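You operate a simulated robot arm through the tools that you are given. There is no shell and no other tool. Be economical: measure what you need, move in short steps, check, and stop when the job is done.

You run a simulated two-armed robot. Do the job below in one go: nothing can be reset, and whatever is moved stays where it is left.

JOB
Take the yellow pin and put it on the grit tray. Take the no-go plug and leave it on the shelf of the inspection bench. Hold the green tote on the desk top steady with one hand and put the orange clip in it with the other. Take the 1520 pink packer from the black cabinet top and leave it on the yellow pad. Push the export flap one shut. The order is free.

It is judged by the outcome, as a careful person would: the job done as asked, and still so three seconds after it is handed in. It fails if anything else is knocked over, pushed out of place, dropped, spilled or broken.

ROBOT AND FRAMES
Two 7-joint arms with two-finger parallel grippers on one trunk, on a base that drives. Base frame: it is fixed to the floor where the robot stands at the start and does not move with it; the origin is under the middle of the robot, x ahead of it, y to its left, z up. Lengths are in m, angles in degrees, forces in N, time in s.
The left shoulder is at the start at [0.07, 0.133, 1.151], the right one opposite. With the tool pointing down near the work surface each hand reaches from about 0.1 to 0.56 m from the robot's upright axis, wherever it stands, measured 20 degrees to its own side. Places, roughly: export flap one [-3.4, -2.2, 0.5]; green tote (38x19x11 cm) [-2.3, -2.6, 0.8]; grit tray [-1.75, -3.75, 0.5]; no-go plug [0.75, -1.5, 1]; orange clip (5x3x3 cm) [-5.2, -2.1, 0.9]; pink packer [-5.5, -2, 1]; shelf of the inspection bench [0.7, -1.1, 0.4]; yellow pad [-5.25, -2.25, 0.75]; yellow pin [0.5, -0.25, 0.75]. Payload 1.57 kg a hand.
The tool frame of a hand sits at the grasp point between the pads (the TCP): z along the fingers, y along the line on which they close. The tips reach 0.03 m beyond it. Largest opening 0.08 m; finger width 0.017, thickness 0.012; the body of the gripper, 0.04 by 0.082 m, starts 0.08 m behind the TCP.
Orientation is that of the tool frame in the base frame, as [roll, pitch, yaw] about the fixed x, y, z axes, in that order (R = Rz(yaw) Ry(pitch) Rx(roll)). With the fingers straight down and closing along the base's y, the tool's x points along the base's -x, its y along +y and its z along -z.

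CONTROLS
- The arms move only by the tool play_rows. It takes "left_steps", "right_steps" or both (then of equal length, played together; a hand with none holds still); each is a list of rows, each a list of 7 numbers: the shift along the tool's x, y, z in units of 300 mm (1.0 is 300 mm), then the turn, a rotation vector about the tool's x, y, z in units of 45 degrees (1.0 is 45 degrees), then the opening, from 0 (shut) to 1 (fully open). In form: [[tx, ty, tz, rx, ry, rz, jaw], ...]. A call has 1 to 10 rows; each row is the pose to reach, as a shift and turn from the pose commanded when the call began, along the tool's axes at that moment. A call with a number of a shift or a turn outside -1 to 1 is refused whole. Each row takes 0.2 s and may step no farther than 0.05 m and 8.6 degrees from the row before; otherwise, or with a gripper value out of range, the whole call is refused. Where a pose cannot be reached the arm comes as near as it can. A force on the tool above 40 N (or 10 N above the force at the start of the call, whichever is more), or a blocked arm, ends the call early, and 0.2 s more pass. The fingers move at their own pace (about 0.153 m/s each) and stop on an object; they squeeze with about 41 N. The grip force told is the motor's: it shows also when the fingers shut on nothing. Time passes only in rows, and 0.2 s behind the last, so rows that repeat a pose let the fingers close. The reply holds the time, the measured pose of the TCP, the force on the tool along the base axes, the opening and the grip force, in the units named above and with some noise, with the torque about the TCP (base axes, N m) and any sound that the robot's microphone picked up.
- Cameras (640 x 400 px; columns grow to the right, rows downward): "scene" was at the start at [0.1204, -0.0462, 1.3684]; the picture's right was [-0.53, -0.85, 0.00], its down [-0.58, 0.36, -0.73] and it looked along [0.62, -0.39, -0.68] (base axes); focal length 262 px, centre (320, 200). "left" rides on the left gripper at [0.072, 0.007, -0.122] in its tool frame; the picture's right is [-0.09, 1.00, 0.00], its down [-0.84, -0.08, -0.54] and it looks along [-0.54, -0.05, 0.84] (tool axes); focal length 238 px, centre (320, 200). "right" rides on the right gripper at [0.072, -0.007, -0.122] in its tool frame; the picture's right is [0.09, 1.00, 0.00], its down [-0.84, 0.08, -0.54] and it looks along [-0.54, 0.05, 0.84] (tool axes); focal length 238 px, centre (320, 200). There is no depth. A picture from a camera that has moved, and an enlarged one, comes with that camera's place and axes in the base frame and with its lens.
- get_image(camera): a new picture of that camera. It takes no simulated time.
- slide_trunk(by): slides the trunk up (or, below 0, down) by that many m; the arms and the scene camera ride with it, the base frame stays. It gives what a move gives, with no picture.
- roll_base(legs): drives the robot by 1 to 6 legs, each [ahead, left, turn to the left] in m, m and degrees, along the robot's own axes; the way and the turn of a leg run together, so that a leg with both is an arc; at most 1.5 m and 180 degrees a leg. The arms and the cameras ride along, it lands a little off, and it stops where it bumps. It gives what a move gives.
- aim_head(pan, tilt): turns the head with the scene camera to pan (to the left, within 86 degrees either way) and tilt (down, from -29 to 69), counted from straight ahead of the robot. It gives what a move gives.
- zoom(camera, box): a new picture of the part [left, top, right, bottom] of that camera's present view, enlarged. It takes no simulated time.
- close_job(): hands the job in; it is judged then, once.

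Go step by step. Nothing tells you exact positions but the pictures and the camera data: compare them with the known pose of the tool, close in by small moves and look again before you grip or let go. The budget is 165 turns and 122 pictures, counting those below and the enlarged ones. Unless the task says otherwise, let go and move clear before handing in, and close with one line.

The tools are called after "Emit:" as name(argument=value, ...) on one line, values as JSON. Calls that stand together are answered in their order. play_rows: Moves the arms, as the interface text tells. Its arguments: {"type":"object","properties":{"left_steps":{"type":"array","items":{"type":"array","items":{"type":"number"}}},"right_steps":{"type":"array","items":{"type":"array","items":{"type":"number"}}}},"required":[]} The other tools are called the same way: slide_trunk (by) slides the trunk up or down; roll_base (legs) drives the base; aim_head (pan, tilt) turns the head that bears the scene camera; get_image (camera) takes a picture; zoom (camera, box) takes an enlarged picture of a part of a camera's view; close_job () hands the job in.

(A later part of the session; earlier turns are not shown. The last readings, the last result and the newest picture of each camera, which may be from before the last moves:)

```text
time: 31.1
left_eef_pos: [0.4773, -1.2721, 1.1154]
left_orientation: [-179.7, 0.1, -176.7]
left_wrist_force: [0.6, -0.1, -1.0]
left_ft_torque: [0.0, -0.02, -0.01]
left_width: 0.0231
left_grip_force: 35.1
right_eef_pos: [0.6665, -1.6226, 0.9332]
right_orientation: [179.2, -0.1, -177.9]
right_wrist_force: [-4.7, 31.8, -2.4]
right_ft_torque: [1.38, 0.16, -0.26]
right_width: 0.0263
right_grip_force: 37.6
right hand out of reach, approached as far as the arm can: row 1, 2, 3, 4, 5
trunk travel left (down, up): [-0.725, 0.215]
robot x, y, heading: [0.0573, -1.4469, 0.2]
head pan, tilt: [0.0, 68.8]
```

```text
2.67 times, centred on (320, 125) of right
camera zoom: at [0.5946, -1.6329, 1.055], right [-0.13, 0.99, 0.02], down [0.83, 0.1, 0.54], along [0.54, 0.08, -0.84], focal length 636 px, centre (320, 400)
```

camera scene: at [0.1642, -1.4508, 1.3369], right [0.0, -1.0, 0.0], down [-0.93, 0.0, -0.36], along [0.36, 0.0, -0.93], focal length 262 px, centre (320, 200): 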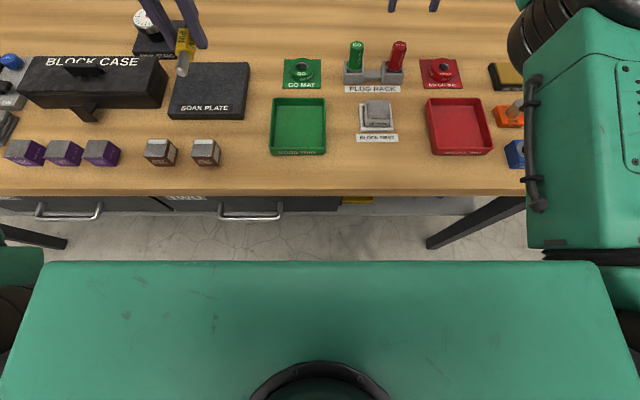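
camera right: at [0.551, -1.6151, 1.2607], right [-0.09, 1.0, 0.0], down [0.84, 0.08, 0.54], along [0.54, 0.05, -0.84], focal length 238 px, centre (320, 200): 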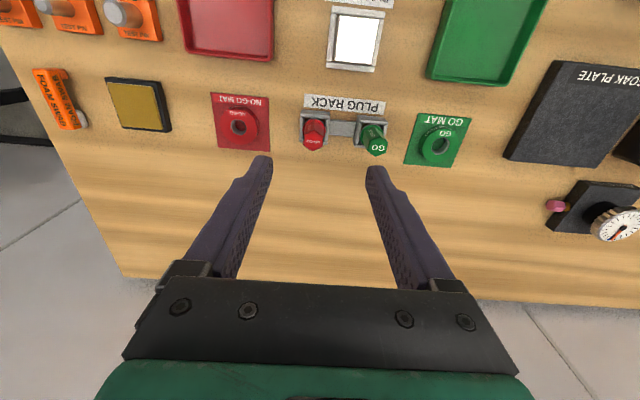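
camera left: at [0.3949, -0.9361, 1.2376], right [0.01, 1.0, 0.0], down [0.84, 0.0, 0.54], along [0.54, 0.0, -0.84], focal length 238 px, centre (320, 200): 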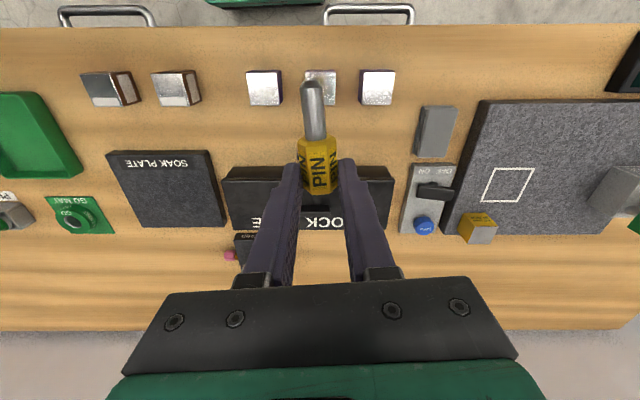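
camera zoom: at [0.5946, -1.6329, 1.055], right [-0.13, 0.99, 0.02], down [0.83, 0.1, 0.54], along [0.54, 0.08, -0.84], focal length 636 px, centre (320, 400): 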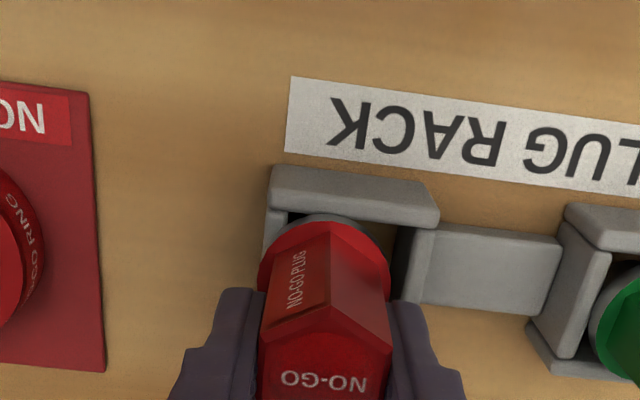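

Gripped, but with 32 N sideways because the arm is at its reach limit. I'll open again and bring the base a little closer before gripping.

Emit:
play_rows(right_steps=[[0, 0, 0, 0, 0, 0, 0.75], [0, 0, 0, 0, 0, 0, 0.75], [0, 0, -0.15, 0, 0, 0, 0.75], [0, 0, -0.3, 0, 0, 0, 0.75]])

Emit:
get_image(camera="right")

```text
time: 32.1
left_eef_pos: [0.4771, -1.277, 1.1169]
left_orientation: [-180.0, 0.0, -176.8]
left_wrist_force: [0.3, 0.6, -1.1]
left_ft_torque: [0.0, -0.04, -0.01]
left_width: 0.023
left_grip_force: 35.3
right_eef_pos: [0.6678, -1.6332, 1.0211]
right_orientation: [-179.8, 0.1, -179.9]
right_wrist_force: [-0.7, -0.4, 0.1]
right_ft_torque: [-0.04, 0.0, 0.0]
right_width: 0.0599
right_grip_force: 0.0
trunk travel left (down, up): [-0.725, 0.215]
robot x, y, heading: [0.0574, -1.4495, -0.0]
head pan, tilt: [0.0, 68.8]
```

```text
88 pictures are left
camera right: at [0.5941, -1.639, 1.1431], right [-0.09, 1.0, 0.0], down [0.84, 0.08, 0.54], along [0.54, 0.05, -0.84], focal length 238 px, centre (320, 200)
```

right: 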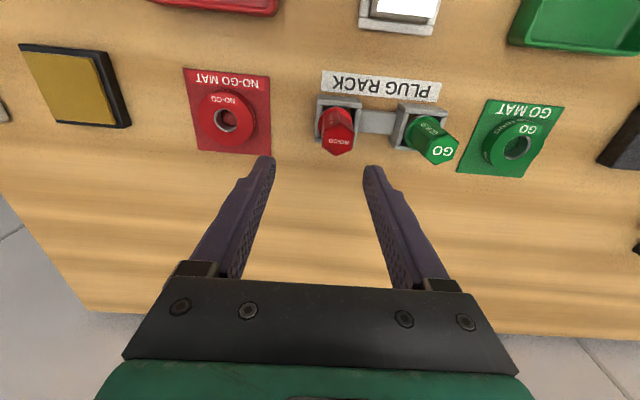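

Emit:
roll_base(legs=[[0.05, 0, 0]])

Emit:
play_rows(right_steps=[[0.1, 0.03, 0, 0, 0, 0, 0.75], [0.18, 0.056, 0, 0, 0, 0, 0.75]])

Emit:
get_image(camera="right")

```text
time: 33.0
left_eef_pos: [0.5243, -1.2785, 1.1178]
left_orientation: [180.0, 0.2, -176.8]
left_wrist_force: [0.1, -0.8, -0.6]
left_ft_torque: [-0.02, -0.05, 0.0]
left_width: 0.0231
left_grip_force: 35.8
right_eef_pos: [0.7152, -1.6337, 1.0237]
right_orientation: [-180.0, 0.3, -180.0]
right_wrist_force: [-1.0, -0.1, 0.0]
right_ft_torque: [0.0, -0.05, -0.01]
right_width: 0.0603
right_grip_force: 0.1
trunk travel left (down, up): [-0.725, 0.215]
robot x, y, heading: [0.1081, -1.4523, 0.1]
head pan, tilt: [0.0, 68.8]
```

```text
time: 33.6
left_eef_pos: [0.5272, -1.2778, 1.1158]
left_orientation: [-179.9, 0.1, -176.8]
left_wrist_force: [0.3, -0.1, -0.9]
left_ft_torque: [0.01, -0.04, 0.02]
left_width: 0.023
left_grip_force: 34.9
right_eef_pos: [0.718, -1.633, 1.0214]
right_orientation: [-180.0, 0.1, -179.9]
right_wrist_force: [0.3, -0.5, 0.2]
right_ft_torque: [0.01, 0.01, -0.01]
right_width: 0.0596
right_grip_force: 0.0
right hand out of reach, approached as far as the arm can: row 1, 2
trunk travel left (down, up): [-0.725, 0.215]
robot x, y, heading: [0.1102, -1.4486, 0.2]
head pan, tilt: [0.0, 68.8]
```

```text
87 pictures are left
camera right: at [0.6444, -1.6391, 1.143], right [-0.09, 1.0, 0.0], down [0.84, 0.08, 0.54], along [0.54, 0.05, -0.84], focal length 238 px, centre (320, 200)
```

right: 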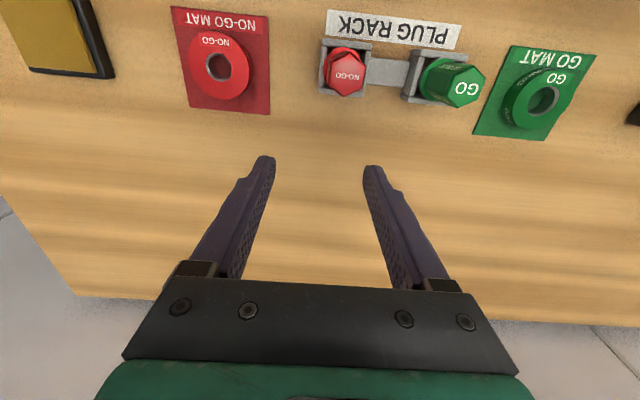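

The arm seems stuck at a joint limit here. I'll try raising and retreating together.

Emit:
play_rows(right_steps=[[0.03, 0, -0.1, 0, 0, 0, 0.75], [0.06, 0, -0.2, 0, 0, 0, 0.75], [0.1, 0, -0.3, 0, 0, 0, 0.75]])

Emit:
get_image(camera="scene")

```text
time: 34.4
left_eef_pos: [0.5276, -1.2786, 1.117]
left_orientation: [180.0, 0.0, -176.8]
left_wrist_force: [0.3, 0.3, -0.1]
left_ft_torque: [0.03, -0.01, -0.03]
left_width: 0.0229
left_grip_force: 34.7
right_eef_pos: [0.6926, -1.6439, 1.1116]
right_orientation: [-180.0, 0.0, -179.4]
right_wrist_force: [0.3, -0.3, 0.5]
right_ft_torque: [-0.01, 0.01, 0.01]
right_width: 0.06
right_grip_force: 0.0
right hand out of reach, approached as far as the arm can: row 3
trunk travel left (down, up): [-0.725, 0.215]
robot x, y, heading: [0.1091, -1.4522, 0.2]
head pan, tilt: [0.0, 68.8]
```

```text
86 pictures are left
camera scene: at [0.2138, -1.4521, 1.3369], right [0.0, -1.0, 0.0], down [-0.93, 0.0, -0.36], along [0.36, 0.0, -0.93], focal length 262 px, centre (320, 200)
```

scene: 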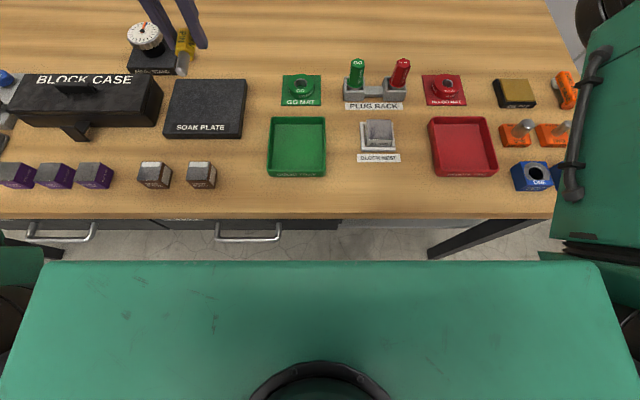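

Raising the trunk should give the arm a better working height. I'll slide it up 0.2 m.

Emit:
slide_trunk(by=0.2)

Emit:
play_rows(right_steps=[[0.05, 0.05, 0.1, 0, 0, 0, 0.75], [0.1, 0.1, 0.2, 0, 0, 0, 0.75], [0.1, 0.1, 0.3, 0, 0, 0, 0.75], [0.1, 0.1, 0.4, 0, 0, 0, 0.75], [0.1, 0.1, 0.5, 0, 0, 0, 0.75], [0.1, 0.1, 0.6, 0, 0, 0, 0.75], [0.1, 0.1, 0.75, 0, 0, 0, 0.75]])

Emit:
get_image(camera="right")

```text
time: 36.6
left_eef_pos: [0.5278, -1.278, 1.3161]
left_orientation: [179.9, 0.0, -176.8]
left_wrist_force: [-0.4, 0.6, -1.3]
left_ft_torque: [0.01, -0.05, 0.01]
left_width: 0.0231
left_grip_force: 35.4
right_eef_pos: [0.6919, -1.6428, 1.3116]
right_orientation: [-179.9, -0.1, -179.6]
right_wrist_force: [0.0, 0.0, 0.9]
right_ft_torque: [-0.03, 0.02, 0.0]
right_width: 0.0598
right_grip_force: 0.1
trunk travel left (down, up): [-0.925, 0.015]
robot x, y, heading: [0.1096, -1.4474, 0.1]
head pan, tilt: [0.0, 68.8]
```

```text
time: 38.2
left_eef_pos: [0.5283, -1.2787, 1.3154]
left_orientation: [180.0, 0.0, -176.8]
left_wrist_force: [0.0, 0.0, -1.2]
left_ft_torque: [-0.03, -0.03, 0.0]
left_width: 0.0232
left_grip_force: 35.4
right_eef_pos: [0.7171, -1.6365, 1.0863]
right_orientation: [179.6, 0.0, -178.7]
right_wrist_force: [0.3, 0.0, -0.4]
right_ft_torque: [-0.01, -0.01, -0.01]
right_width: 0.06
right_grip_force: 0.1
right hand out of reach, approached as far as the arm can: row 1, 2, 3, 4, 5, 6, 7
trunk travel left (down, up): [-0.925, 0.015]
robot x, y, heading: [0.1078, -1.4479, 0.1]
head pan, tilt: [0.0, 68.8]
```

```text
85 pictures are left
camera right: at [0.6436, -1.6451, 1.2081], right [-0.11, 0.99, 0.01], down [0.84, 0.09, 0.54], along [0.54, 0.07, -0.84], focal length 238 px, centre (320, 200)
```

right: 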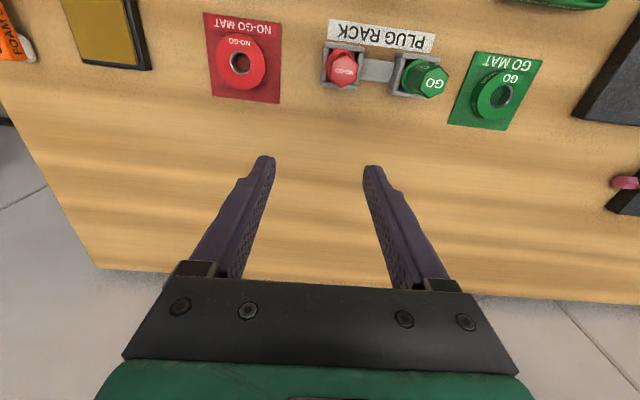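

The arm is still jammed near a limit. I'll pull it up, back and outward to a comfortable pose, then approach with a forward-tilted tool.

Emit:
play_rows(right_steps=[[0.1, -0.05, -0.1, 0, 0, 0, 0.75], [0.2, -0.1, -0.2, 0, 0, 0, 0.75], [0.3, -0.15, -0.3, 0, 0, 0, 0.75], [0.4, -0.2, -0.35, 0, 0, 0, 0.75], [0.5, -0.25, -0.35, 0, 0, 0, 0.75], [0.6, -0.3, -0.35, 0, 0, 0, 0.75], [0.7, -0.35, -0.35, 0, 0, 0, 0.75]])

```text
time: 39.8
left_eef_pos: [0.5288, -1.2804, 1.3165]
left_orientation: [179.8, 0.1, -176.8]
left_wrist_force: [0.4, -0.4, -1.3]
left_ft_torque: [-0.03, -0.03, 0.01]
left_width: 0.0228
left_grip_force: 35.8
right_eef_pos: [0.5018, -1.747, 1.1928]
right_orientation: [179.0, 0.0, 179.8]
right_wrist_force: [-0.3, 0.0, -0.6]
right_ft_torque: [0.04, -0.03, -0.03]
right_width: 0.06
right_grip_force: 0.2
right hand out of reach, approached as far as the arm can: row 1, 2, 3
trunk travel left (down, up): [-0.925, 0.015]
robot x, y, heading: [0.1107, -1.4523, -0.2]
head pan, tilt: [0.0, 68.8]
```

Emit:
play_rows(right_steps=[[-0.05, 0.07, 0.07, 0, -0.17, 0, 0.75], [-0.1, 0.14, 0.14, 0, -0.34, 0, 0.75], [-0.15, 0.21, 0.21, 0, -0.51, 0, 0.75], [-0.19, 0.29, 0.28, 0, -0.67, 0, 0.75]])

Emit:
get_image(camera="right")

```text
time: 40.8
left_eef_pos: [0.5305, -1.2773, 1.3146]
left_orientation: [180.0, -0.1, -176.8]
left_wrist_force: [-0.3, 0.6, -0.4]
left_ft_torque: [0.0, 0.0, 0.0]
left_width: 0.0229
left_grip_force: 35.3
right_eef_pos: [0.5853, -1.7655, 1.121]
right_orientation: [179.7, 29.3, 180.0]
right_wrist_force: [-0.1, 0.9, -0.3]
right_ft_torque: [0.02, 0.0, -0.01]
right_width: 0.06
right_grip_force: 0.1
right hand out of reach, approached as far as the arm can: row 2, 3, 4
trunk travel left (down, up): [-0.925, 0.015]
robot x, y, heading: [0.1109, -1.4481, -0.2]
head pan, tilt: [0.0, 68.8]
```

```text
84 pictures are left
camera right: at [0.462, -1.7732, 1.1917], right [-0.08, 1.0, -0.04], down [0.46, 0.07, 0.88], along [0.88, 0.06, -0.47], focal length 238 px, centre (320, 200)
```

right: 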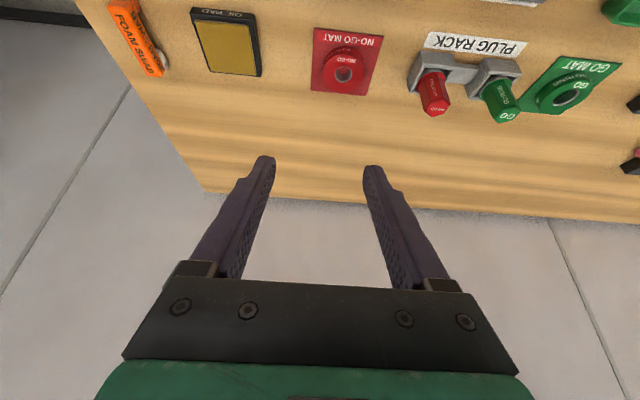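

The hand lags inward. I'll try small inward steps with repeats to see whether it converges.

Emit:
play_rows(right_steps=[[0, 0.05, 0, 0, 0, 0, 0.75], [0, 0.1, 0, 0, 0, 0, 0.75], [0, 0.1, 0, 0, 0, 0, 0.75], [0, 0.15, 0, 0, 0, 0, 0.75], [0, 0.15, 0, 0, 0, 0, 0.75]])

Emit:
aim_head(pan=-45, tilt=50)

Emit:
get_image(camera="scene")

```text
time: 42.0
left_eef_pos: [0.5283, -1.2781, 1.3156]
left_orientation: [-180.0, 0.0, -176.8]
left_wrist_force: [0.1, -0.3, -0.6]
left_ft_torque: [-0.01, -0.01, 0.02]
left_width: 0.0229
left_grip_force: 35.4
right_eef_pos: [0.5974, -1.7625, 1.1275]
right_orientation: [179.6, 29.9, 179.9]
right_wrist_force: [-0.1, 0.0, -0.6]
right_ft_torque: [0.01, -0.01, -0.01]
right_width: 0.0601
right_grip_force: 0.1
right hand out of reach, approached as far as the arm can: row 1, 2, 3, 4, 5
trunk travel left (down, up): [-0.925, 0.015]
robot x, y, heading: [0.1079, -1.4505, -0.1]
head pan, tilt: [0.0, 68.8]
```

```text
time: 43.1
left_eef_pos: [0.5281, -1.2772, 1.3161]
left_orientation: [-180.0, 0.0, -176.8]
left_wrist_force: [0.3, 0.6, -0.3]
left_ft_torque: [0.0, 0.0, -0.02]
left_width: 0.0229
left_grip_force: 35.4
right_eef_pos: [0.5977, -1.764, 1.1294]
right_orientation: [179.5, 30.0, 180.0]
right_wrist_force: [-0.2, -0.2, 1.1]
right_ft_torque: [0.02, 0.01, -0.01]
right_width: 0.0599
right_grip_force: 0.1
trunk travel left (down, up): [-0.925, 0.015]
robot x, y, heading: [0.1061, -1.4508, -0.1]
head pan, tilt: [-45.0, 50.0]
```

```text
83 pictures are left
camera scene: at [0.213, -1.5056, 1.5588], right [-0.71, -0.71, 0.0], down [-0.54, 0.54, -0.64], along [0.45, -0.45, -0.77], focal length 262 px, centre (320, 200)
```

scene: 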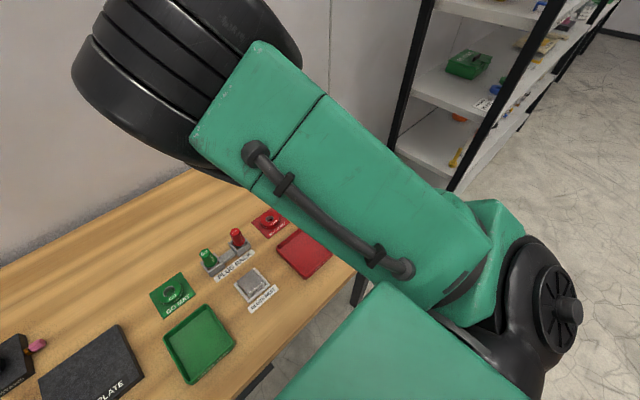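

The right elbow sits inward, so the hand works best farther out to the right. I'll strafe left 0.15 m, which puts the hand in line with the plug.

Emit:
roll_base(legs=[[0, 0.15, 0]])

Emit:
get_image(camera="right")

```text
time: 44.5
left_eef_pos: [0.5291, -1.1312, 1.3163]
left_orientation: [179.7, 0.0, -176.9]
left_wrist_force: [0.2, -0.1, -0.6]
left_ft_torque: [0.05, 0.03, 0.0]
left_width: 0.023
left_grip_force: 34.7
right_eef_pos: [0.5981, -1.6167, 1.1286]
right_orientation: [179.3, 30.1, 179.7]
right_wrist_force: [-0.1, 0.0, 0.3]
right_ft_torque: [0.03, 0.0, 0.01]
right_width: 0.0601
right_grip_force: 0.2
trunk travel left (down, up): [-0.925, 0.015]
robot x, y, heading: [0.1058, -1.2974, 0.0]
head pan, tilt: [-45.0, 50.0]
```

```text
82 pictures are left
camera right: at [0.4721, -1.6233, 1.197], right [-0.08, 1.0, -0.04], down [0.45, 0.07, 0.89], along [0.89, 0.05, -0.46], focal length 238 px, centre (320, 200)
```

right: 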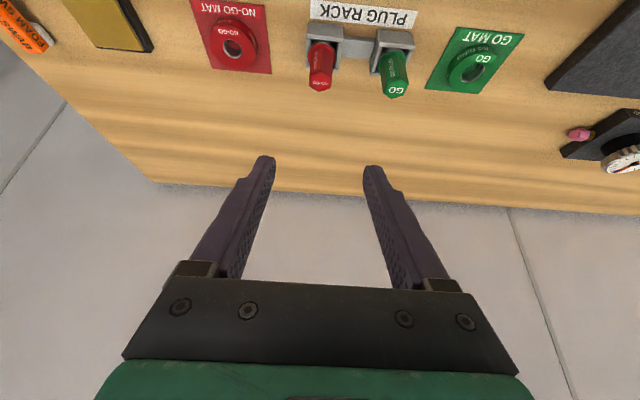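

The plug is now straight ahead of the tilted hand. Approaching along a line toward [0.663, -1.617, 0.935], stopping halfway to verify.

Emit:
play_rows(right_steps=[[0.03, 0, 0.13, 0, 0, 0, 0.75], [0.06, 0, 0.26, 0, 0, 0, 0.75], [0.08, 0, 0.38, 0, 0, 0, 0.75]])

Emit:
zoom(camera="right", box=[200, 50, 440, 200])

```text
time: 45.3
left_eef_pos: [0.5292, -1.1287, 1.3155]
left_orientation: [-179.9, 0.0, -177.0]
left_wrist_force: [0.1, -0.5, -0.1]
left_ft_torque: [0.0, -0.01, -0.03]
left_width: 0.023
left_grip_force: 35.3
right_eef_pos: [0.6339, -1.612, 1.0186]
right_orientation: [179.6, 30.1, 179.7]
right_wrist_force: [-0.6, -0.8, 0.3]
right_ft_torque: [0.03, 0.05, 0.01]
right_width: 0.0603
right_grip_force: 0.0
trunk travel left (down, up): [-0.925, 0.015]
robot x, y, heading: [0.1074, -1.2982, 0.2]
head pan, tilt: [-45.0, 50.0]
```

```text
2.67 times, centred on (320, 125) of right
camera zoom: at [0.5091, -1.6179, 1.0872], right [-0.08, 1.0, -0.04], down [0.45, 0.07, 0.89], along [0.89, 0.05, -0.46], focal length 636 px, centre (320, 400)
```

zoom: 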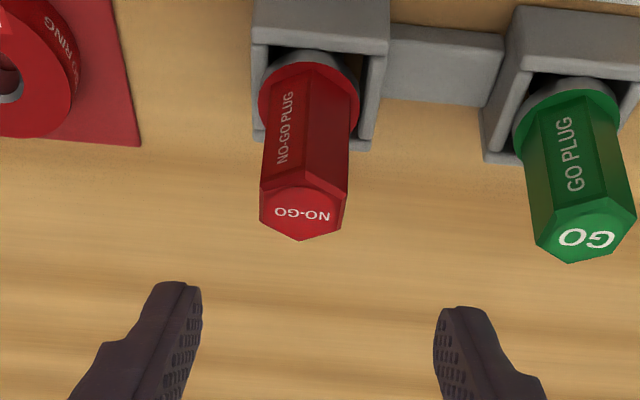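

Emit:
play_rows(right_steps=[[0.02, -0.02, 0.13, 0, 0, 0, 0.75], [0.052, -0.02, 0.278, 0, 0, 0, 0.75]])

Emit:
get_image(camera="right")

```text
time: 45.9
left_eef_pos: [0.53, -1.1301, 1.3148]
left_orientation: [179.9, -0.1, -176.9]
left_wrist_force: [-0.2, -0.4, -1.0]
left_ft_torque: [-0.01, 0.03, 0.04]
left_width: 0.0231
left_grip_force: 35.4
right_eef_pos: [0.6648, -1.6187, 0.9357]
right_orientation: [179.5, 29.9, 179.8]
right_wrist_force: [-0.5, -0.4, -1.0]
right_ft_torque: [-0.01, 0.05, -0.02]
right_width: 0.0599
right_grip_force: 0.1
trunk travel left (down, up): [-0.925, 0.015]
robot x, y, heading: [0.1086, -1.2966, 0.1]
head pan, tilt: [-45.0, 50.0]
```

```text
80 pictures are left
camera right: at [0.5409, -1.6252, 1.0053], right [-0.08, 1.0, -0.04], down [0.45, 0.07, 0.89], along [0.89, 0.05, -0.46], focal length 238 px, centre (320, 200)
```

right: 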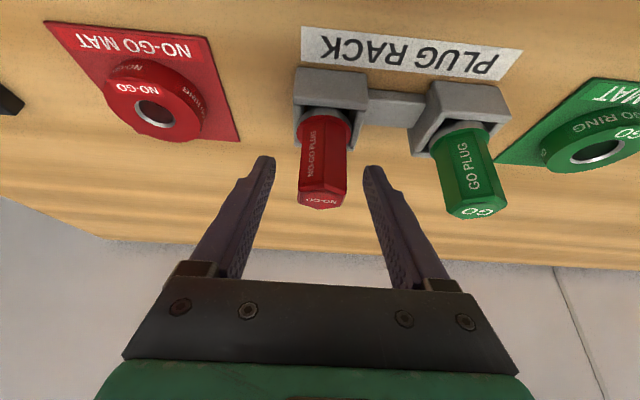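

Centred with no contact force. Closing and lifting slowly straight up.

Emit:
play_rows(right_steps=[[0, 0, 0, 0, 0, 0, 0], [0, 0, 0, 0, 0, 0, 0]])

Emit:
play_rows(right_steps=[[-0.01, 0, -0.017, 0, 0, 0, 0], [-0.03, 0, -0.052, 0, 0, 0, 0], [-0.06, 0, -0.104, 0, 0, 0, 0], [-0.1, 0, -0.173, 0, 0, 0, 0], [-0.15, 0, -0.26, 0, 0, 0, 0]])

Emit:
get_image(camera="right")

```text
time: 46.5
left_eef_pos: [0.5283, -1.1282, 1.3154]
left_orientation: [-179.9, 0.0, -176.9]
left_wrist_force: [1.0, 0.0, -1.2]
left_ft_torque: [0.04, -0.01, -0.03]
left_width: 0.0229
left_grip_force: 35.5
right_eef_pos: [0.664, -1.6179, 0.9385]
right_orientation: [179.6, 30.1, 179.9]
right_wrist_force: [-0.8, -1.0, 0.0]
right_ft_torque: [-0.05, -0.04, 0.0]
right_width: 0.0265
right_grip_force: 37.3
trunk travel left (down, up): [-0.925, 0.015]
robot x, y, heading: [0.1088, -1.3056, -0.0]
head pan, tilt: [-45.0, 50.0]
```

```text
time: 47.7
left_eef_pos: [0.5276, -1.1276, 1.3163]
left_orientation: [179.9, 0.0, -176.9]
left_wrist_force: [0.0, 1.0, -0.6]
left_ft_torque: [-0.01, -0.03, 0.03]
left_width: 0.0227
left_grip_force: 35.7
right_eef_pos: [0.6611, -1.6185, 1.0297]
right_orientation: [179.6, 30.1, 179.7]
right_wrist_force: [0.9, 0.5, -2.4]
right_ft_torque: [0.01, 0.0, -0.01]
right_width: 0.0268
right_grip_force: 38.0
trunk travel left (down, up): [-0.925, 0.015]
robot x, y, heading: [0.1044, -1.2968, -0.4]
head pan, tilt: [-45.0, 50.0]
```

```text
79 pictures are left
camera right: at [0.536, -1.6247, 1.0983], right [-0.08, 1.0, -0.04], down [0.45, 0.07, 0.89], along [0.89, 0.05, -0.46], focal length 238 px, centre (320, 200)
```

right: 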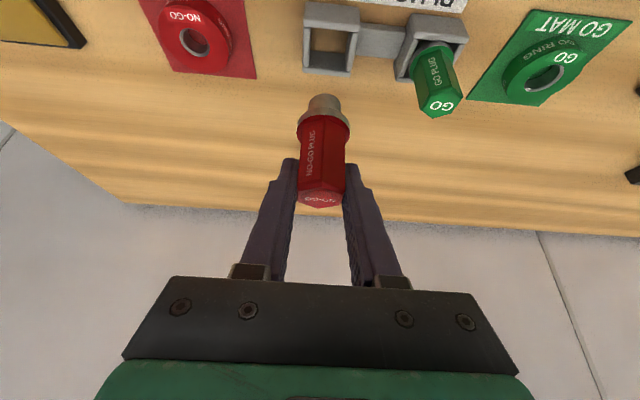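

The plug is held. I'll raise it, back away from the bench, lower the trunk and look at the lower shelf.

Emit:
play_rows(right_steps=[[-0.05, 0, -0.087, 0, 0, 0, 0], [-0.1, 0, -0.173, 0, 0, 0, 0], [-0.15, 0, -0.26, 0, 0, 0, 0]])

Emit:
roll_base(legs=[[-0.7, 0, 0]])

Emit:
slide_trunk(by=-0.5)

Emit:
aim_head(pan=0, tilt=28)

Emit:
get_image(camera="scene")

```text
time: 48.5
left_eef_pos: [0.5291, -1.1284, 1.3155]
left_orientation: [-179.9, -0.1, -176.9]
left_wrist_force: [-0.7, -0.1, -0.4]
left_ft_torque: [0.0, 0.0, -0.01]
left_width: 0.0229
left_grip_force: 35.8
right_eef_pos: [0.6603, -1.6214, 1.12]
right_orientation: [179.6, 30.1, 179.8]
right_wrist_force: [0.4, 0.8, -1.8]
right_ft_torque: [0.05, 0.01, 0.02]
right_width: 0.0265
right_grip_force: 37.5
trunk travel left (down, up): [-0.925, 0.015]
robot x, y, heading: [0.109, -1.2991, -0.0]
head pan, tilt: [-45.0, 50.0]
```

```text
time: 52.4
left_eef_pos: [-0.183, -1.1272, 1.314]
left_orientation: [-179.9, -0.1, -176.8]
left_wrist_force: [-0.2, -1.1, -0.9]
left_ft_torque: [0.01, 0.02, -0.02]
left_width: 0.0229
left_grip_force: 35.2
right_eef_pos: [-0.0467, -1.6213, 1.1185]
right_orientation: [179.5, 30.0, -179.9]
right_wrist_force: [-0.2, -0.6, -2.3]
right_ft_torque: [-0.02, -0.03, -0.01]
right_width: 0.0267
right_grip_force: 37.5
trunk travel left (down, up): [-0.925, 0.015]
robot x, y, heading: [-0.6027, -1.3015, 0.2]
head pan, tilt: [-45.0, 50.0]
```

```text
refused: -0.5 is not a number from -0.4 to 0.4
```

```text
time: 53.5
left_eef_pos: [-0.1837, -1.1277, 1.3154]
left_orientation: [179.9, 0.1, -176.7]
left_wrist_force: [0.3, 0.4, -0.9]
left_ft_torque: [0.0, 0.02, 0.01]
left_width: 0.0227
left_grip_force: 35.5
right_eef_pos: [-0.0484, -1.6196, 1.1185]
right_orientation: [179.5, 30.0, -179.9]
right_wrist_force: [0.0, 0.3, -2.3]
right_ft_torque: [0.0, -0.01, 0.01]
right_width: 0.0264
right_grip_force: 37.5
trunk travel left (down, up): [-0.925, 0.015]
robot x, y, heading: [-0.6014, -1.2953, 0.2]
head pan, tilt: [0.0, 28.0]
```

```text
78 pictures are left
camera scene: at [-0.4612, -1.3012, 1.5914], right [0.0, -1.0, 0.0], down [-0.47, 0.0, -0.88], along [0.88, 0.0, -0.47], focal length 262 px, centre (320, 200)
```

scene: 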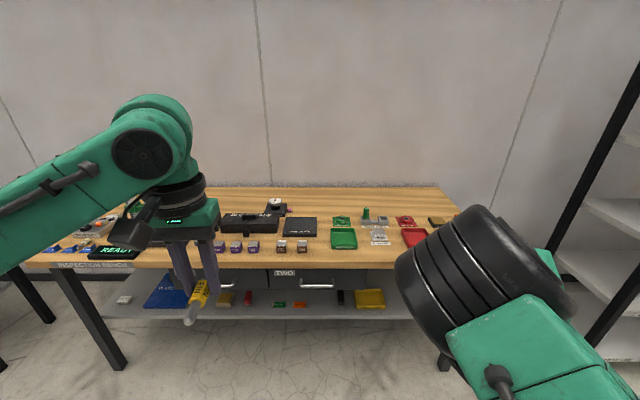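

I can see the lower shelf with items on it. Lowering the trunk 0.4 for a better view.

Emit:
slide_trunk(by=-0.4)

Emit:
aim_head(pan=0, tilt=25)

Emit:
get_image(camera="scene")

Emit:
zoom(camera="scene", box=[80, 130, 480, 330])

```text
time: 57.3
left_eef_pos: [-0.1832, -1.1275, 0.916]
left_orientation: [180.0, 0.0, -176.6]
left_wrist_force: [0.1, 0.3, -0.8]
left_ft_torque: [0.01, 0.02, 0.01]
left_width: 0.0229
left_grip_force: 35.5
right_eef_pos: [-0.0492, -1.6201, 0.7188]
right_orientation: [179.5, 30.1, -180.0]
right_wrist_force: [-0.5, 0.2, -1.3]
right_ft_torque: [0.01, 0.01, -0.03]
right_width: 0.0267
right_grip_force: 37.9
trunk travel left (down, up): [-0.525, 0.415]
robot x, y, heading: [-0.6016, -1.2992, 0.1]
head pan, tilt: [0.0, 28.0]
```

```text
time: 58.0
left_eef_pos: [-0.1832, -1.1276, 0.9159]
left_orientation: [179.9, 0.0, -176.8]
left_wrist_force: [0.2, -0.2, 0.5]
left_ft_torque: [-0.01, -0.02, -0.01]
left_width: 0.0227
left_grip_force: 35.2
right_eef_pos: [-0.0488, -1.621, 0.7193]
right_orientation: [179.5, 30.0, -179.9]
right_wrist_force: [0.2, -0.1, -1.5]
right_ft_torque: [0.03, 0.03, 0.01]
right_width: 0.0267
right_grip_force: 37.6
trunk travel left (down, up): [-0.525, 0.415]
robot x, y, heading: [-0.6016, -1.2971, -0.0]
head pan, tilt: [0.0, 25.0]
```

```text
77 pictures are left
camera scene: at [-0.4606, -1.301, 1.1963], right [0.0, -1.0, 0.0], down [-0.42, 0.0, -0.91], along [0.91, 0.0, -0.42], focal length 262 px, centre (320, 200)
```

scene: 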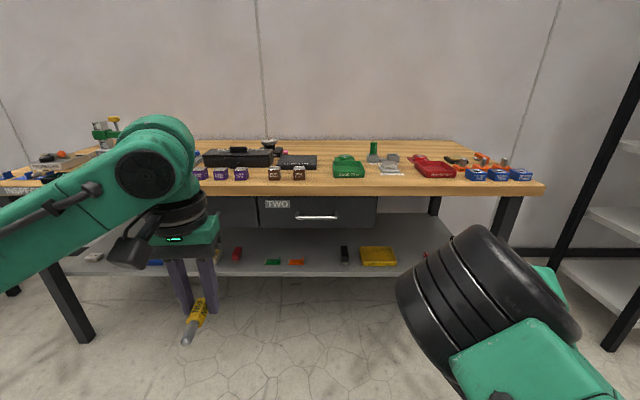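

```text
1.60 times, centred on (280, 230) of scene
camera zoom: at [-0.4606, -1.301, 1.1963], right [0.0, -1.0, 0.0], down [-0.42, 0.0, -0.91], along [0.91, 0.0, -0.42], focal length 420 px, centre (384, 152)
```

zoom: 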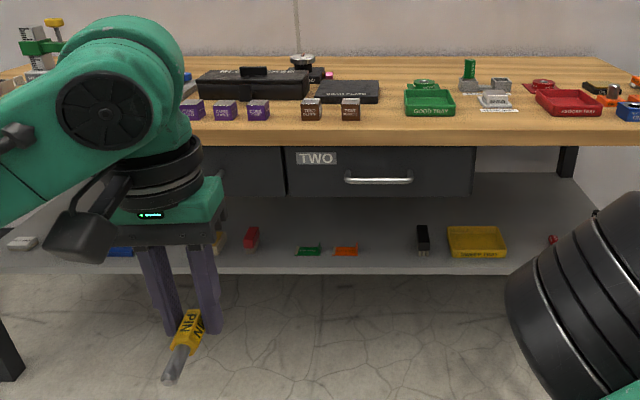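

The shelf is at z ≈ 0.455 with its front edge at x ≈ 0.41; there's a free gap around y -1.31 between an orange and a black item. To fit under the drawers I need a flatter grip, so I'll stand the plug on a free spot at the bench front (≈[0.45, -1.29]) and regrasp it.

Emit:
slide_trunk(by=0.4)

Emit:
roll_base(legs=[[0, 0.325, 0], [0.49, 0, 0]])

Emit:
get_image(camera="right")

```text
time: 61.8
left_eef_pos: [-0.184, -1.1276, 1.3144]
left_orientation: [179.9, 0.1, -176.7]
left_wrist_force: [0.5, 0.9, -0.6]
left_ft_torque: [0.0, -0.02, 0.02]
left_width: 0.0228
left_grip_force: 36.0
right_eef_pos: [-0.0499, -1.62, 1.1182]
right_orientation: [179.6, 30.1, 179.9]
right_wrist_force: [0.3, -0.2, -1.5]
right_ft_torque: [-0.01, -0.01, -0.05]
right_width: 0.0267
right_grip_force: 37.2
trunk travel left (down, up): [-0.925, 0.015]
robot x, y, heading: [-0.6055, -1.2977, 0.1]
head pan, tilt: [0.0, 25.0]
```

```text
time: 66.5
left_eef_pos: [0.3036, -0.793, 1.3153]
left_orientation: [-179.9, 0.2, -176.3]
left_wrist_force: [0.0, -0.4, -0.2]
left_ft_torque: [-0.01, -0.06, 0.0]
left_width: 0.023
left_grip_force: 34.8
right_eef_pos: [0.4423, -1.2863, 1.1205]
right_orientation: [179.5, 30.2, -179.7]
right_wrist_force: [-0.2, -0.7, -0.7]
right_ft_torque: [-0.03, 0.01, 0.02]
right_width: 0.0266
right_grip_force: 37.4
trunk travel left (down, up): [-0.925, 0.015]
robot x, y, heading: [-0.1152, -0.9669, 0.6]
head pan, tilt: [0.0, 25.0]
```

```text
75 pictures are left
camera right: at [0.3162, -1.294, 1.1884], right [-0.09, 1.0, -0.04], down [0.45, 0.08, 0.89], along [0.89, 0.06, -0.45], focal length 238 px, centre (320, 200)
```

right: 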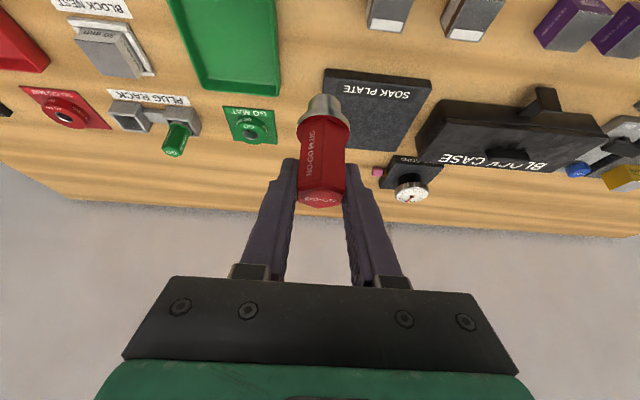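

I'm above the free spot. Lowering vertically toward the bench top.

Emit:
play_rows(right_steps=[[0.07, 0, 0.12, 0, 0, 0, 0], [0.14, 0, 0.24, 0, 0, 0, 0], [0.2, 0, 0.36, 0, 0, 0, 0], [0.25, 0, 0.44, 0, 0, 0, 0]])

Emit:
get_image(camera="right")

Emit:
aim_head(pan=-30, tilt=45)

Emit:
get_image(camera="scene")

```text
time: 67.5
left_eef_pos: [0.3057, -0.7947, 1.3154]
left_orientation: [180.0, 0.0, -176.3]
left_wrist_force: [-0.4, -0.3, -1.7]
left_ft_torque: [-0.02, -0.02, 0.01]
left_width: 0.0229
left_grip_force: 35.5
right_eef_pos: [0.4458, -1.2856, 0.9658]
right_orientation: [179.6, 30.0, -179.6]
right_wrist_force: [0.0, 0.1, -1.7]
right_ft_torque: [-0.02, -0.01, 0.03]
right_width: 0.0265
right_grip_force: 37.3
trunk travel left (down, up): [-0.925, 0.015]
robot x, y, heading: [-0.1122, -0.9732, 0.6]
head pan, tilt: [0.0, 25.0]
```

```text
74 pictures are left
camera right: at [0.3216, -1.2929, 1.0344], right [-0.09, 1.0, -0.04], down [0.45, 0.08, 0.89], along [0.89, 0.06, -0.46], focal length 238 px, centre (320, 200)
```

right: 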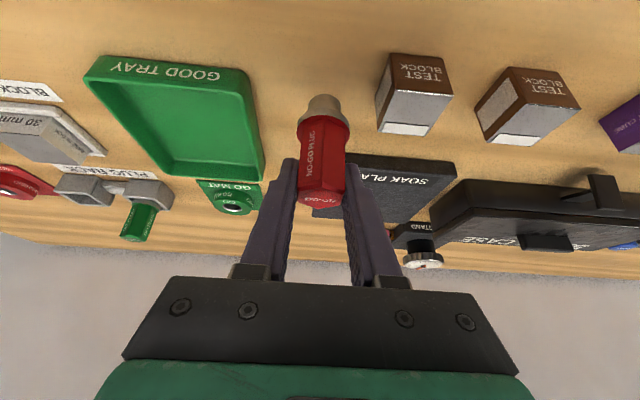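

```text
time: 68.4
left_eef_pos: [0.3053, -0.7933, 1.3162]
left_orientation: [180.0, 0.1, -176.3]
left_wrist_force: [0.4, 0.5, -1.1]
left_ft_torque: [-0.04, -0.03, 0.02]
left_width: 0.0227
left_grip_force: 36.0
right_eef_pos: [0.4448, -1.2847, 0.9665]
right_orientation: [179.6, 30.0, -179.7]
right_wrist_force: [0.1, 1.4, -1.1]
right_ft_torque: [0.0, 0.0, 0.03]
right_width: 0.0265
right_grip_force: 37.1
trunk travel left (down, up): [-0.925, 0.015]
robot x, y, heading: [-0.115, -0.9659, 0.6]
head pan, tilt: [-30.0, 45.0]
```

```text
73 pictures are left
camera scene: at [0.0078, -1.0101, 1.5658], right [-0.49, -0.87, 0.0], down [-0.62, 0.35, -0.71], along [0.62, -0.35, -0.71], focal length 262 px, centre (320, 200)
```

scene: 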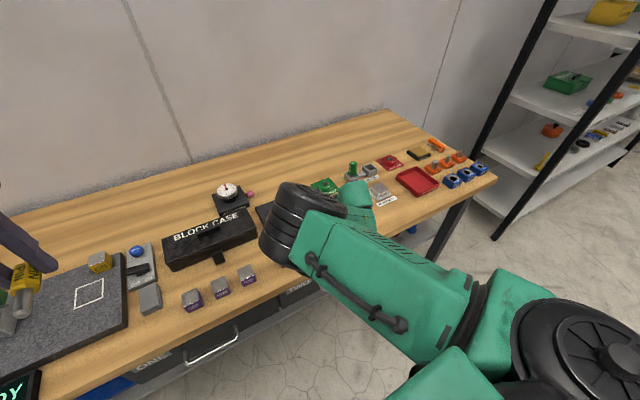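

Plug bottom is about 78 mm below the TCP, consistent with it having stood on the bench in the rack. Lowering to contact gently.

Emit:
play_rows(right_steps=[[0.02, 0, 0.035, 0, 0, 0, 0], [0.04, 0, 0.07, 0, 0, 0, 0], [0.042, 0, 0.073, 0, 0, 0, 0]])

```text
time: 69.2
left_eef_pos: [0.3052, -0.7936, 1.315]
left_orientation: [-180.0, 0.0, -176.3]
left_wrist_force: [-0.5, 0.0, -1.0]
left_ft_torque: [-0.03, -0.02, 0.03]
left_width: 0.0229
left_grip_force: 35.5
right_eef_pos: [0.4451, -1.2854, 0.9411]
right_orientation: [179.6, 30.1, -179.6]
right_wrist_force: [-0.5, 0.0, -1.7]
right_ft_torque: [0.02, -0.02, -0.01]
right_width: 0.0266
right_grip_force: 37.4
trunk travel left (down, up): [-0.925, 0.015]
robot x, y, heading: [-0.1154, -0.971, 0.7]
head pan, tilt: [-30.0, 45.0]
```

Emit:
play_rows(right_steps=[[0.003, 0, 0.006, 0, 0, 0, 0], [0.006, 0, 0.011, 0, 0, 0, 0]])

```text
time: 69.8
left_eef_pos: [0.3044, -0.7931, 1.3158]
left_orientation: [179.9, 0.1, -176.3]
left_wrist_force: [0.6, -0.1, -1.3]
left_ft_torque: [0.02, -0.02, 0.03]
left_width: 0.0229
left_grip_force: 35.0
right_eef_pos: [0.4452, -1.2843, 0.9383]
right_orientation: [179.6, 30.2, -179.6]
right_wrist_force: [-1.4, 0.5, -1.1]
right_ft_torque: [0.02, 0.01, 0.0]
right_width: 0.0265
right_grip_force: 36.9
trunk travel left (down, up): [-0.925, 0.015]
robot x, y, heading: [-0.1151, -0.9697, 0.5]
head pan, tilt: [-30.0, 45.0]
```

Emit:
play_rows(right_steps=[[0.004, 0, 0.007, 0, 0, 0, 0], [0.008, 0, 0.013, 0, 0, 0, 0]])

Emit:
zoom(camera="right", box=[220, 60, 420, 220])

```text
time: 70.4
left_eef_pos: [0.3051, -0.7936, 1.3158]
left_orientation: [180.0, 0.1, -176.3]
left_wrist_force: [-0.5, 1.2, -1.3]
left_ft_torque: [0.02, -0.02, 0.01]
left_width: 0.0227
left_grip_force: 35.3
right_eef_pos: [0.4439, -1.2845, 0.9344]
right_orientation: [179.5, 30.0, -179.6]
right_wrist_force: [-0.4, 0.2, -1.3]
right_ft_torque: [0.04, 0.04, -0.02]
right_width: 0.0266
right_grip_force: 37.5
trunk travel left (down, up): [-0.925, 0.015]
robot x, y, heading: [-0.1169, -0.9663, 0.7]
head pan, tilt: [-30.0, 45.0]
```

```text
2.50 times, centred on (320, 140) of right
camera zoom: at [0.3196, -1.2925, 1.0021], right [-0.09, 1.0, -0.04], down [0.45, 0.08, 0.89], along [0.89, 0.06, -0.46], focal length 596 px, centre (320, 350)
```

zoom: 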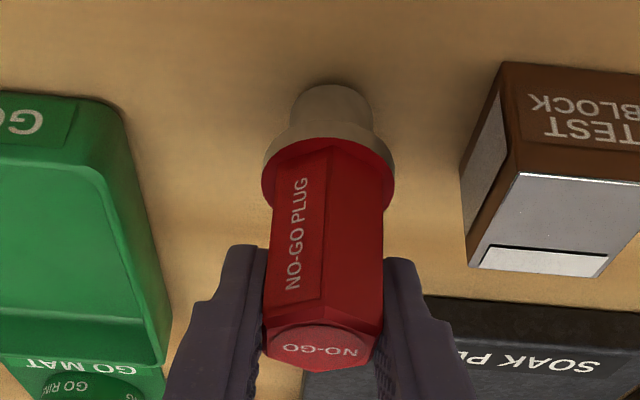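

Emit:
play_rows(right_steps=[[0.003, 0, 0.006, 0, 0, 0, 0], [0.007, 0, 0.012, 0, 0, 0, 0]])

```text
time: 71.0
left_eef_pos: [0.3045, -0.7936, 1.3157]
left_orientation: [179.9, 0.0, -176.3]
left_wrist_force: [0.4, -0.5, -1.0]
left_ft_torque: [-0.02, -0.01, 0.0]
left_width: 0.0231
left_grip_force: 35.1
right_eef_pos: [0.4438, -1.2853, 0.9304]
right_orientation: [179.6, 30.1, -179.5]
right_wrist_force: [0.3, 0.6, 0.9]
right_ft_torque: [-0.01, 0.02, 0.0]
right_width: 0.0264
right_grip_force: 37.8
trunk travel left (down, up): [-0.925, 0.015]
robot x, y, heading: [-0.1096, -0.9686, 0.6]
head pan, tilt: [-30.0, 45.0]
```

Contact at TCP z 0.9305. Releasing, backing off along the fingers, then rotating the hand to a flatter angle.

Emit:
play_rows(right_steps=[[0, 0, 0, 0, 0, 0, 0.2], [0, 0, 0, 0, 0, 0, 0.75], [0, 0, 0, 0, 0, 0, 0.75], [0, 0, -0.1, 0, 0, 0, 0.75], [0, 0, -0.22, 0, 0, 0, 0.75], [0, 0, -0.333, 0, 0, 0, 0.75]])

Emit:
play_rows(right_steps=[[0.04, 0, 0.023, 0, -0.155, 0, 0.75], [0.08, 0, 0.047, 0, -0.31, 0, 0.75], [0.12, 0, 0.07, 0, -0.465, 0, 0.75], [0.16, 0, 0.095, 0, -0.62, 0, 0.75], [0.198, 0, 0.117, 0, -0.775, 0, 0.75]])

Emit:
get_image(camera="right")

```text
time: 72.4
left_eef_pos: [0.3034, -0.793, 1.3168]
left_orientation: [-179.9, 0.2, -176.3]
left_wrist_force: [-0.7, -0.1, -0.8]
left_ft_torque: [0.0, -0.01, 0.03]
left_width: 0.0229
left_grip_force: 34.8
right_eef_pos: [0.3923, -1.2838, 1.018]
right_orientation: [179.7, 30.2, -179.5]
right_wrist_force: [0.3, 0.2, -0.2]
right_ft_torque: [-0.03, 0.02, 0.03]
right_width: 0.0599
right_grip_force: 0.0
trunk travel left (down, up): [-0.925, 0.015]
robot x, y, heading: [-0.1156, -0.9676, 0.5]
head pan, tilt: [-30.0, 45.0]
```

```text
time: 73.6
left_eef_pos: [0.3048, -0.7948, 1.3158]
left_orientation: [179.9, 0.2, -176.3]
left_wrist_force: [0.1, -0.1, 0.0]
left_ft_torque: [0.0, -0.04, 0.0]
left_width: 0.023
left_grip_force: 35.2
right_eef_pos: [0.3747, -1.3812, 1.0081]
right_orientation: [176.7, 63.5, 179.9]
right_wrist_force: [-0.3, 0.8, 0.3]
right_ft_torque: [-0.02, 0.01, 0.01]
right_width: 0.06
right_grip_force: 0.1
right hand out of reach, approached as far as the arm can: row 2, 3, 4, 5
trunk travel left (down, up): [-0.925, 0.015]
robot x, y, heading: [-0.1092, -0.9713, 0.7]
head pan, tilt: [-30.0, 45.0]
```

```text
71 pictures are left
camera right: at [0.2319, -1.3938, 0.9972], right [-0.09, 0.99, -0.06], down [-0.12, 0.05, 0.99], along [0.99, 0.1, 0.11], focal length 238 px, centre (320, 200)
```

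right: 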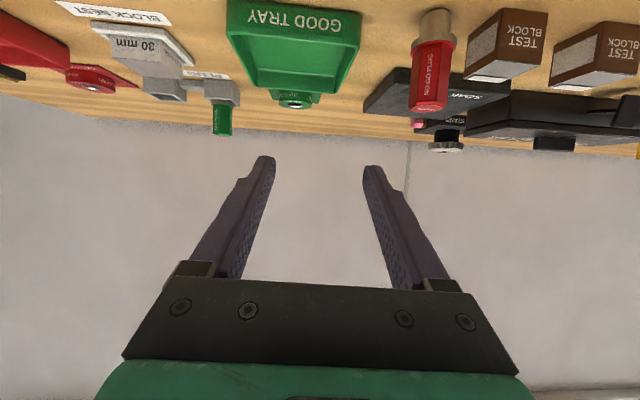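

The plug stands on the bench. The flat hand prefers to be farther right, so I'll strafe left ~0.095 to line up.

Emit:
roll_base(legs=[[-0.03, 0.095, -0.5]])

Emit:
slide_trunk(by=-0.05)

Emit:
get_image(camera="right")

```text
time: 74.8
left_eef_pos: [0.2772, -0.7099, 1.3158]
left_orientation: [179.7, -0.1, -176.9]
left_wrist_force: [0.1, 0.2, -1.4]
left_ft_torque: [0.07, 0.01, 0.01]
left_width: 0.0229
left_grip_force: 34.9
right_eef_pos: [0.3411, -1.2947, 1.0055]
right_orientation: [176.1, 63.3, 178.7]
right_wrist_force: [0.3, 1.1, -0.2]
right_ft_torque: [0.02, -0.03, 0.03]
right_width: 0.0598
right_grip_force: 0.1
trunk travel left (down, up): [-0.925, 0.015]
robot x, y, heading: [-0.1413, -0.8732, -0.0]
head pan, tilt: [-30.0, 45.0]
```

```text
time: 75.7
left_eef_pos: [0.2759, -0.7024, 1.2656]
left_orientation: [180.0, 0.2, -176.9]
left_wrist_force: [-0.4, 0.8, -1.3]
left_ft_torque: [-0.01, -0.04, 0.01]
left_width: 0.0229
left_grip_force: 35.8
right_eef_pos: [0.34, -1.2905, 0.9593]
right_orientation: [177.0, 63.3, 179.5]
right_wrist_force: [1.0, -0.3, 0.1]
right_ft_torque: [0.01, -0.02, -0.02]
right_width: 0.0599
right_grip_force: 0.0
trunk travel left (down, up): [-0.875, 0.065]
robot x, y, heading: [-0.1468, -0.8731, -0.1]
head pan, tilt: [-30.0, 45.0]
```

```text
70 pictures are left
camera right: at [0.1974, -1.3011, 0.9483], right [-0.08, 1.0, -0.06], down [-0.11, 0.05, 0.99], along [0.99, 0.09, 0.11], focal length 238 px, centre (320, 200)
```

right: 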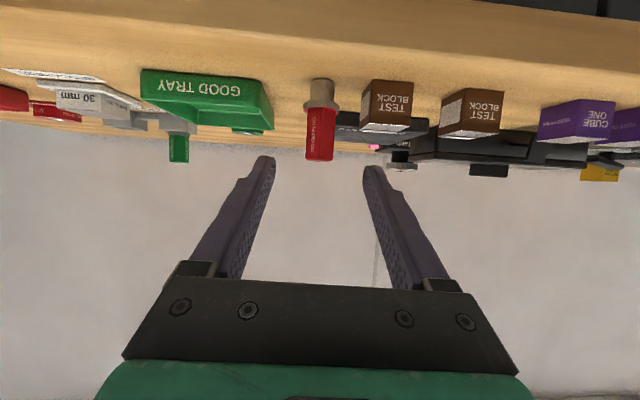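

Emit:
play_rows(right_steps=[[-0.01, 0.01, 0.1, 0.03, 0, 0, 0.75], [-0.02, 0.018, 0.2, 0.067, 0, 0, 0.75]])

Emit:
get_image(camera="right")

```text
time: 76.3
left_eef_pos: [0.2771, -0.703, 1.2655]
left_orientation: [180.0, 0.0, -177.0]
left_wrist_force: [-0.3, -0.4, -1.1]
left_ft_torque: [0.01, 0.0, 0.02]
left_width: 0.0229
left_grip_force: 35.7
right_eef_pos: [0.3997, -1.3052, 0.9529]
right_orientation: [179.1, 62.8, 179.4]
right_wrist_force: [-0.8, 0.6, 0.0]
right_ft_torque: [0.01, -0.01, 0.01]
right_width: 0.0599
right_grip_force: 0.0
right hand out of reach, approached as far as the arm can: row 1, 2
trunk travel left (down, up): [-0.875, 0.065]
robot x, y, heading: [-0.1416, -0.8737, 0.2]
head pan, tilt: [-30.0, 45.0]
```

```text
69 pictures are left
camera right: at [0.2571, -1.3117, 0.9433], right [-0.04, 1.0, -0.07], down [-0.1, 0.07, 0.99], along [0.99, 0.05, 0.1], focal length 238 px, centre (320, 200)
```

right: 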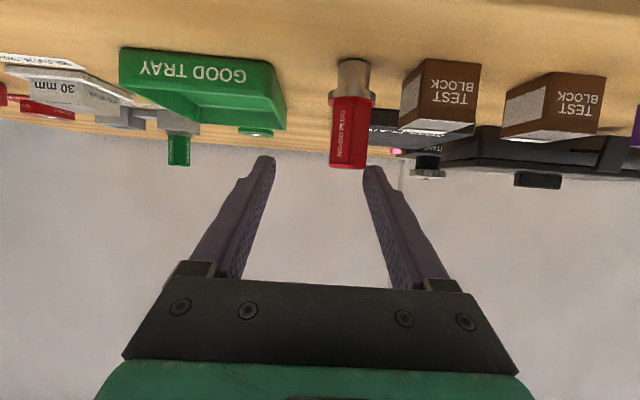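

The arm is at its inward limit; I'll use base and trunk for the last alignment.

Emit:
roll_base(legs=[[0, 0.021, 0]])

Emit:
slide_trunk(by=-0.034)

Emit:
get_image(camera="right")

```text
time: 77.1
left_eef_pos: [0.2748, -0.6888, 1.2655]
left_orientation: [179.8, 0.1, -177.0]
left_wrist_force: [-0.2, -0.4, -1.1]
left_ft_torque: [0.05, -0.02, 0.01]
left_width: 0.0233
left_grip_force: 35.8
right_eef_pos: [0.3993, -1.2879, 0.951]
right_orientation: [178.5, 62.8, 178.9]
right_wrist_force: [0.6, -0.7, -0.5]
right_ft_torque: [0.04, -0.05, 0.0]
right_width: 0.0599
right_grip_force: 0.1
trunk travel left (down, up): [-0.875, 0.065]
robot x, y, heading: [-0.1461, -0.8519, -0.3]
head pan, tilt: [-30.0, 45.0]
```

```text
time: 77.9
left_eef_pos: [0.2767, -0.6837, 1.2313]
left_orientation: [180.0, 0.1, -177.0]
left_wrist_force: [-0.4, 1.0, -0.7]
left_ft_torque: [0.04, -0.01, -0.01]
left_width: 0.0229
left_grip_force: 35.5
right_eef_pos: [0.399, -1.2837, 0.9184]
right_orientation: [179.1, 62.8, 179.4]
right_wrist_force: [0.6, 0.0, -0.7]
right_ft_torque: [-0.02, -0.01, -0.01]
right_width: 0.0602
right_grip_force: 0.0
trunk travel left (down, up): [-0.841, 0.099]
robot x, y, heading: [-0.141, -0.8522, 0.1]
head pan, tilt: [-30.0, 45.0]
```

```text
68 pictures are left
camera right: at [0.2562, -1.2912, 0.9093], right [-0.04, 1.0, -0.07], down [-0.1, 0.07, 0.99], along [0.99, 0.05, 0.1], focal length 238 px, centre (320, 200)
```

right: 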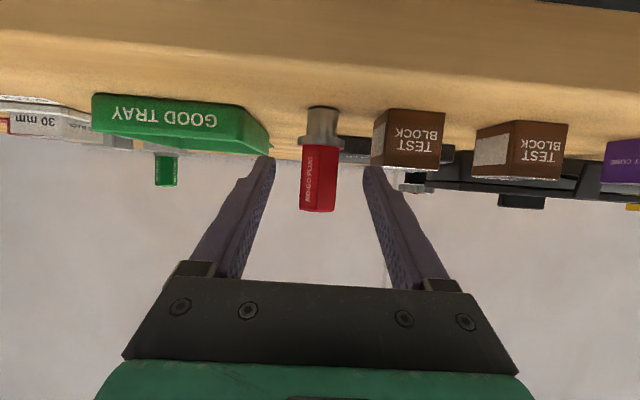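

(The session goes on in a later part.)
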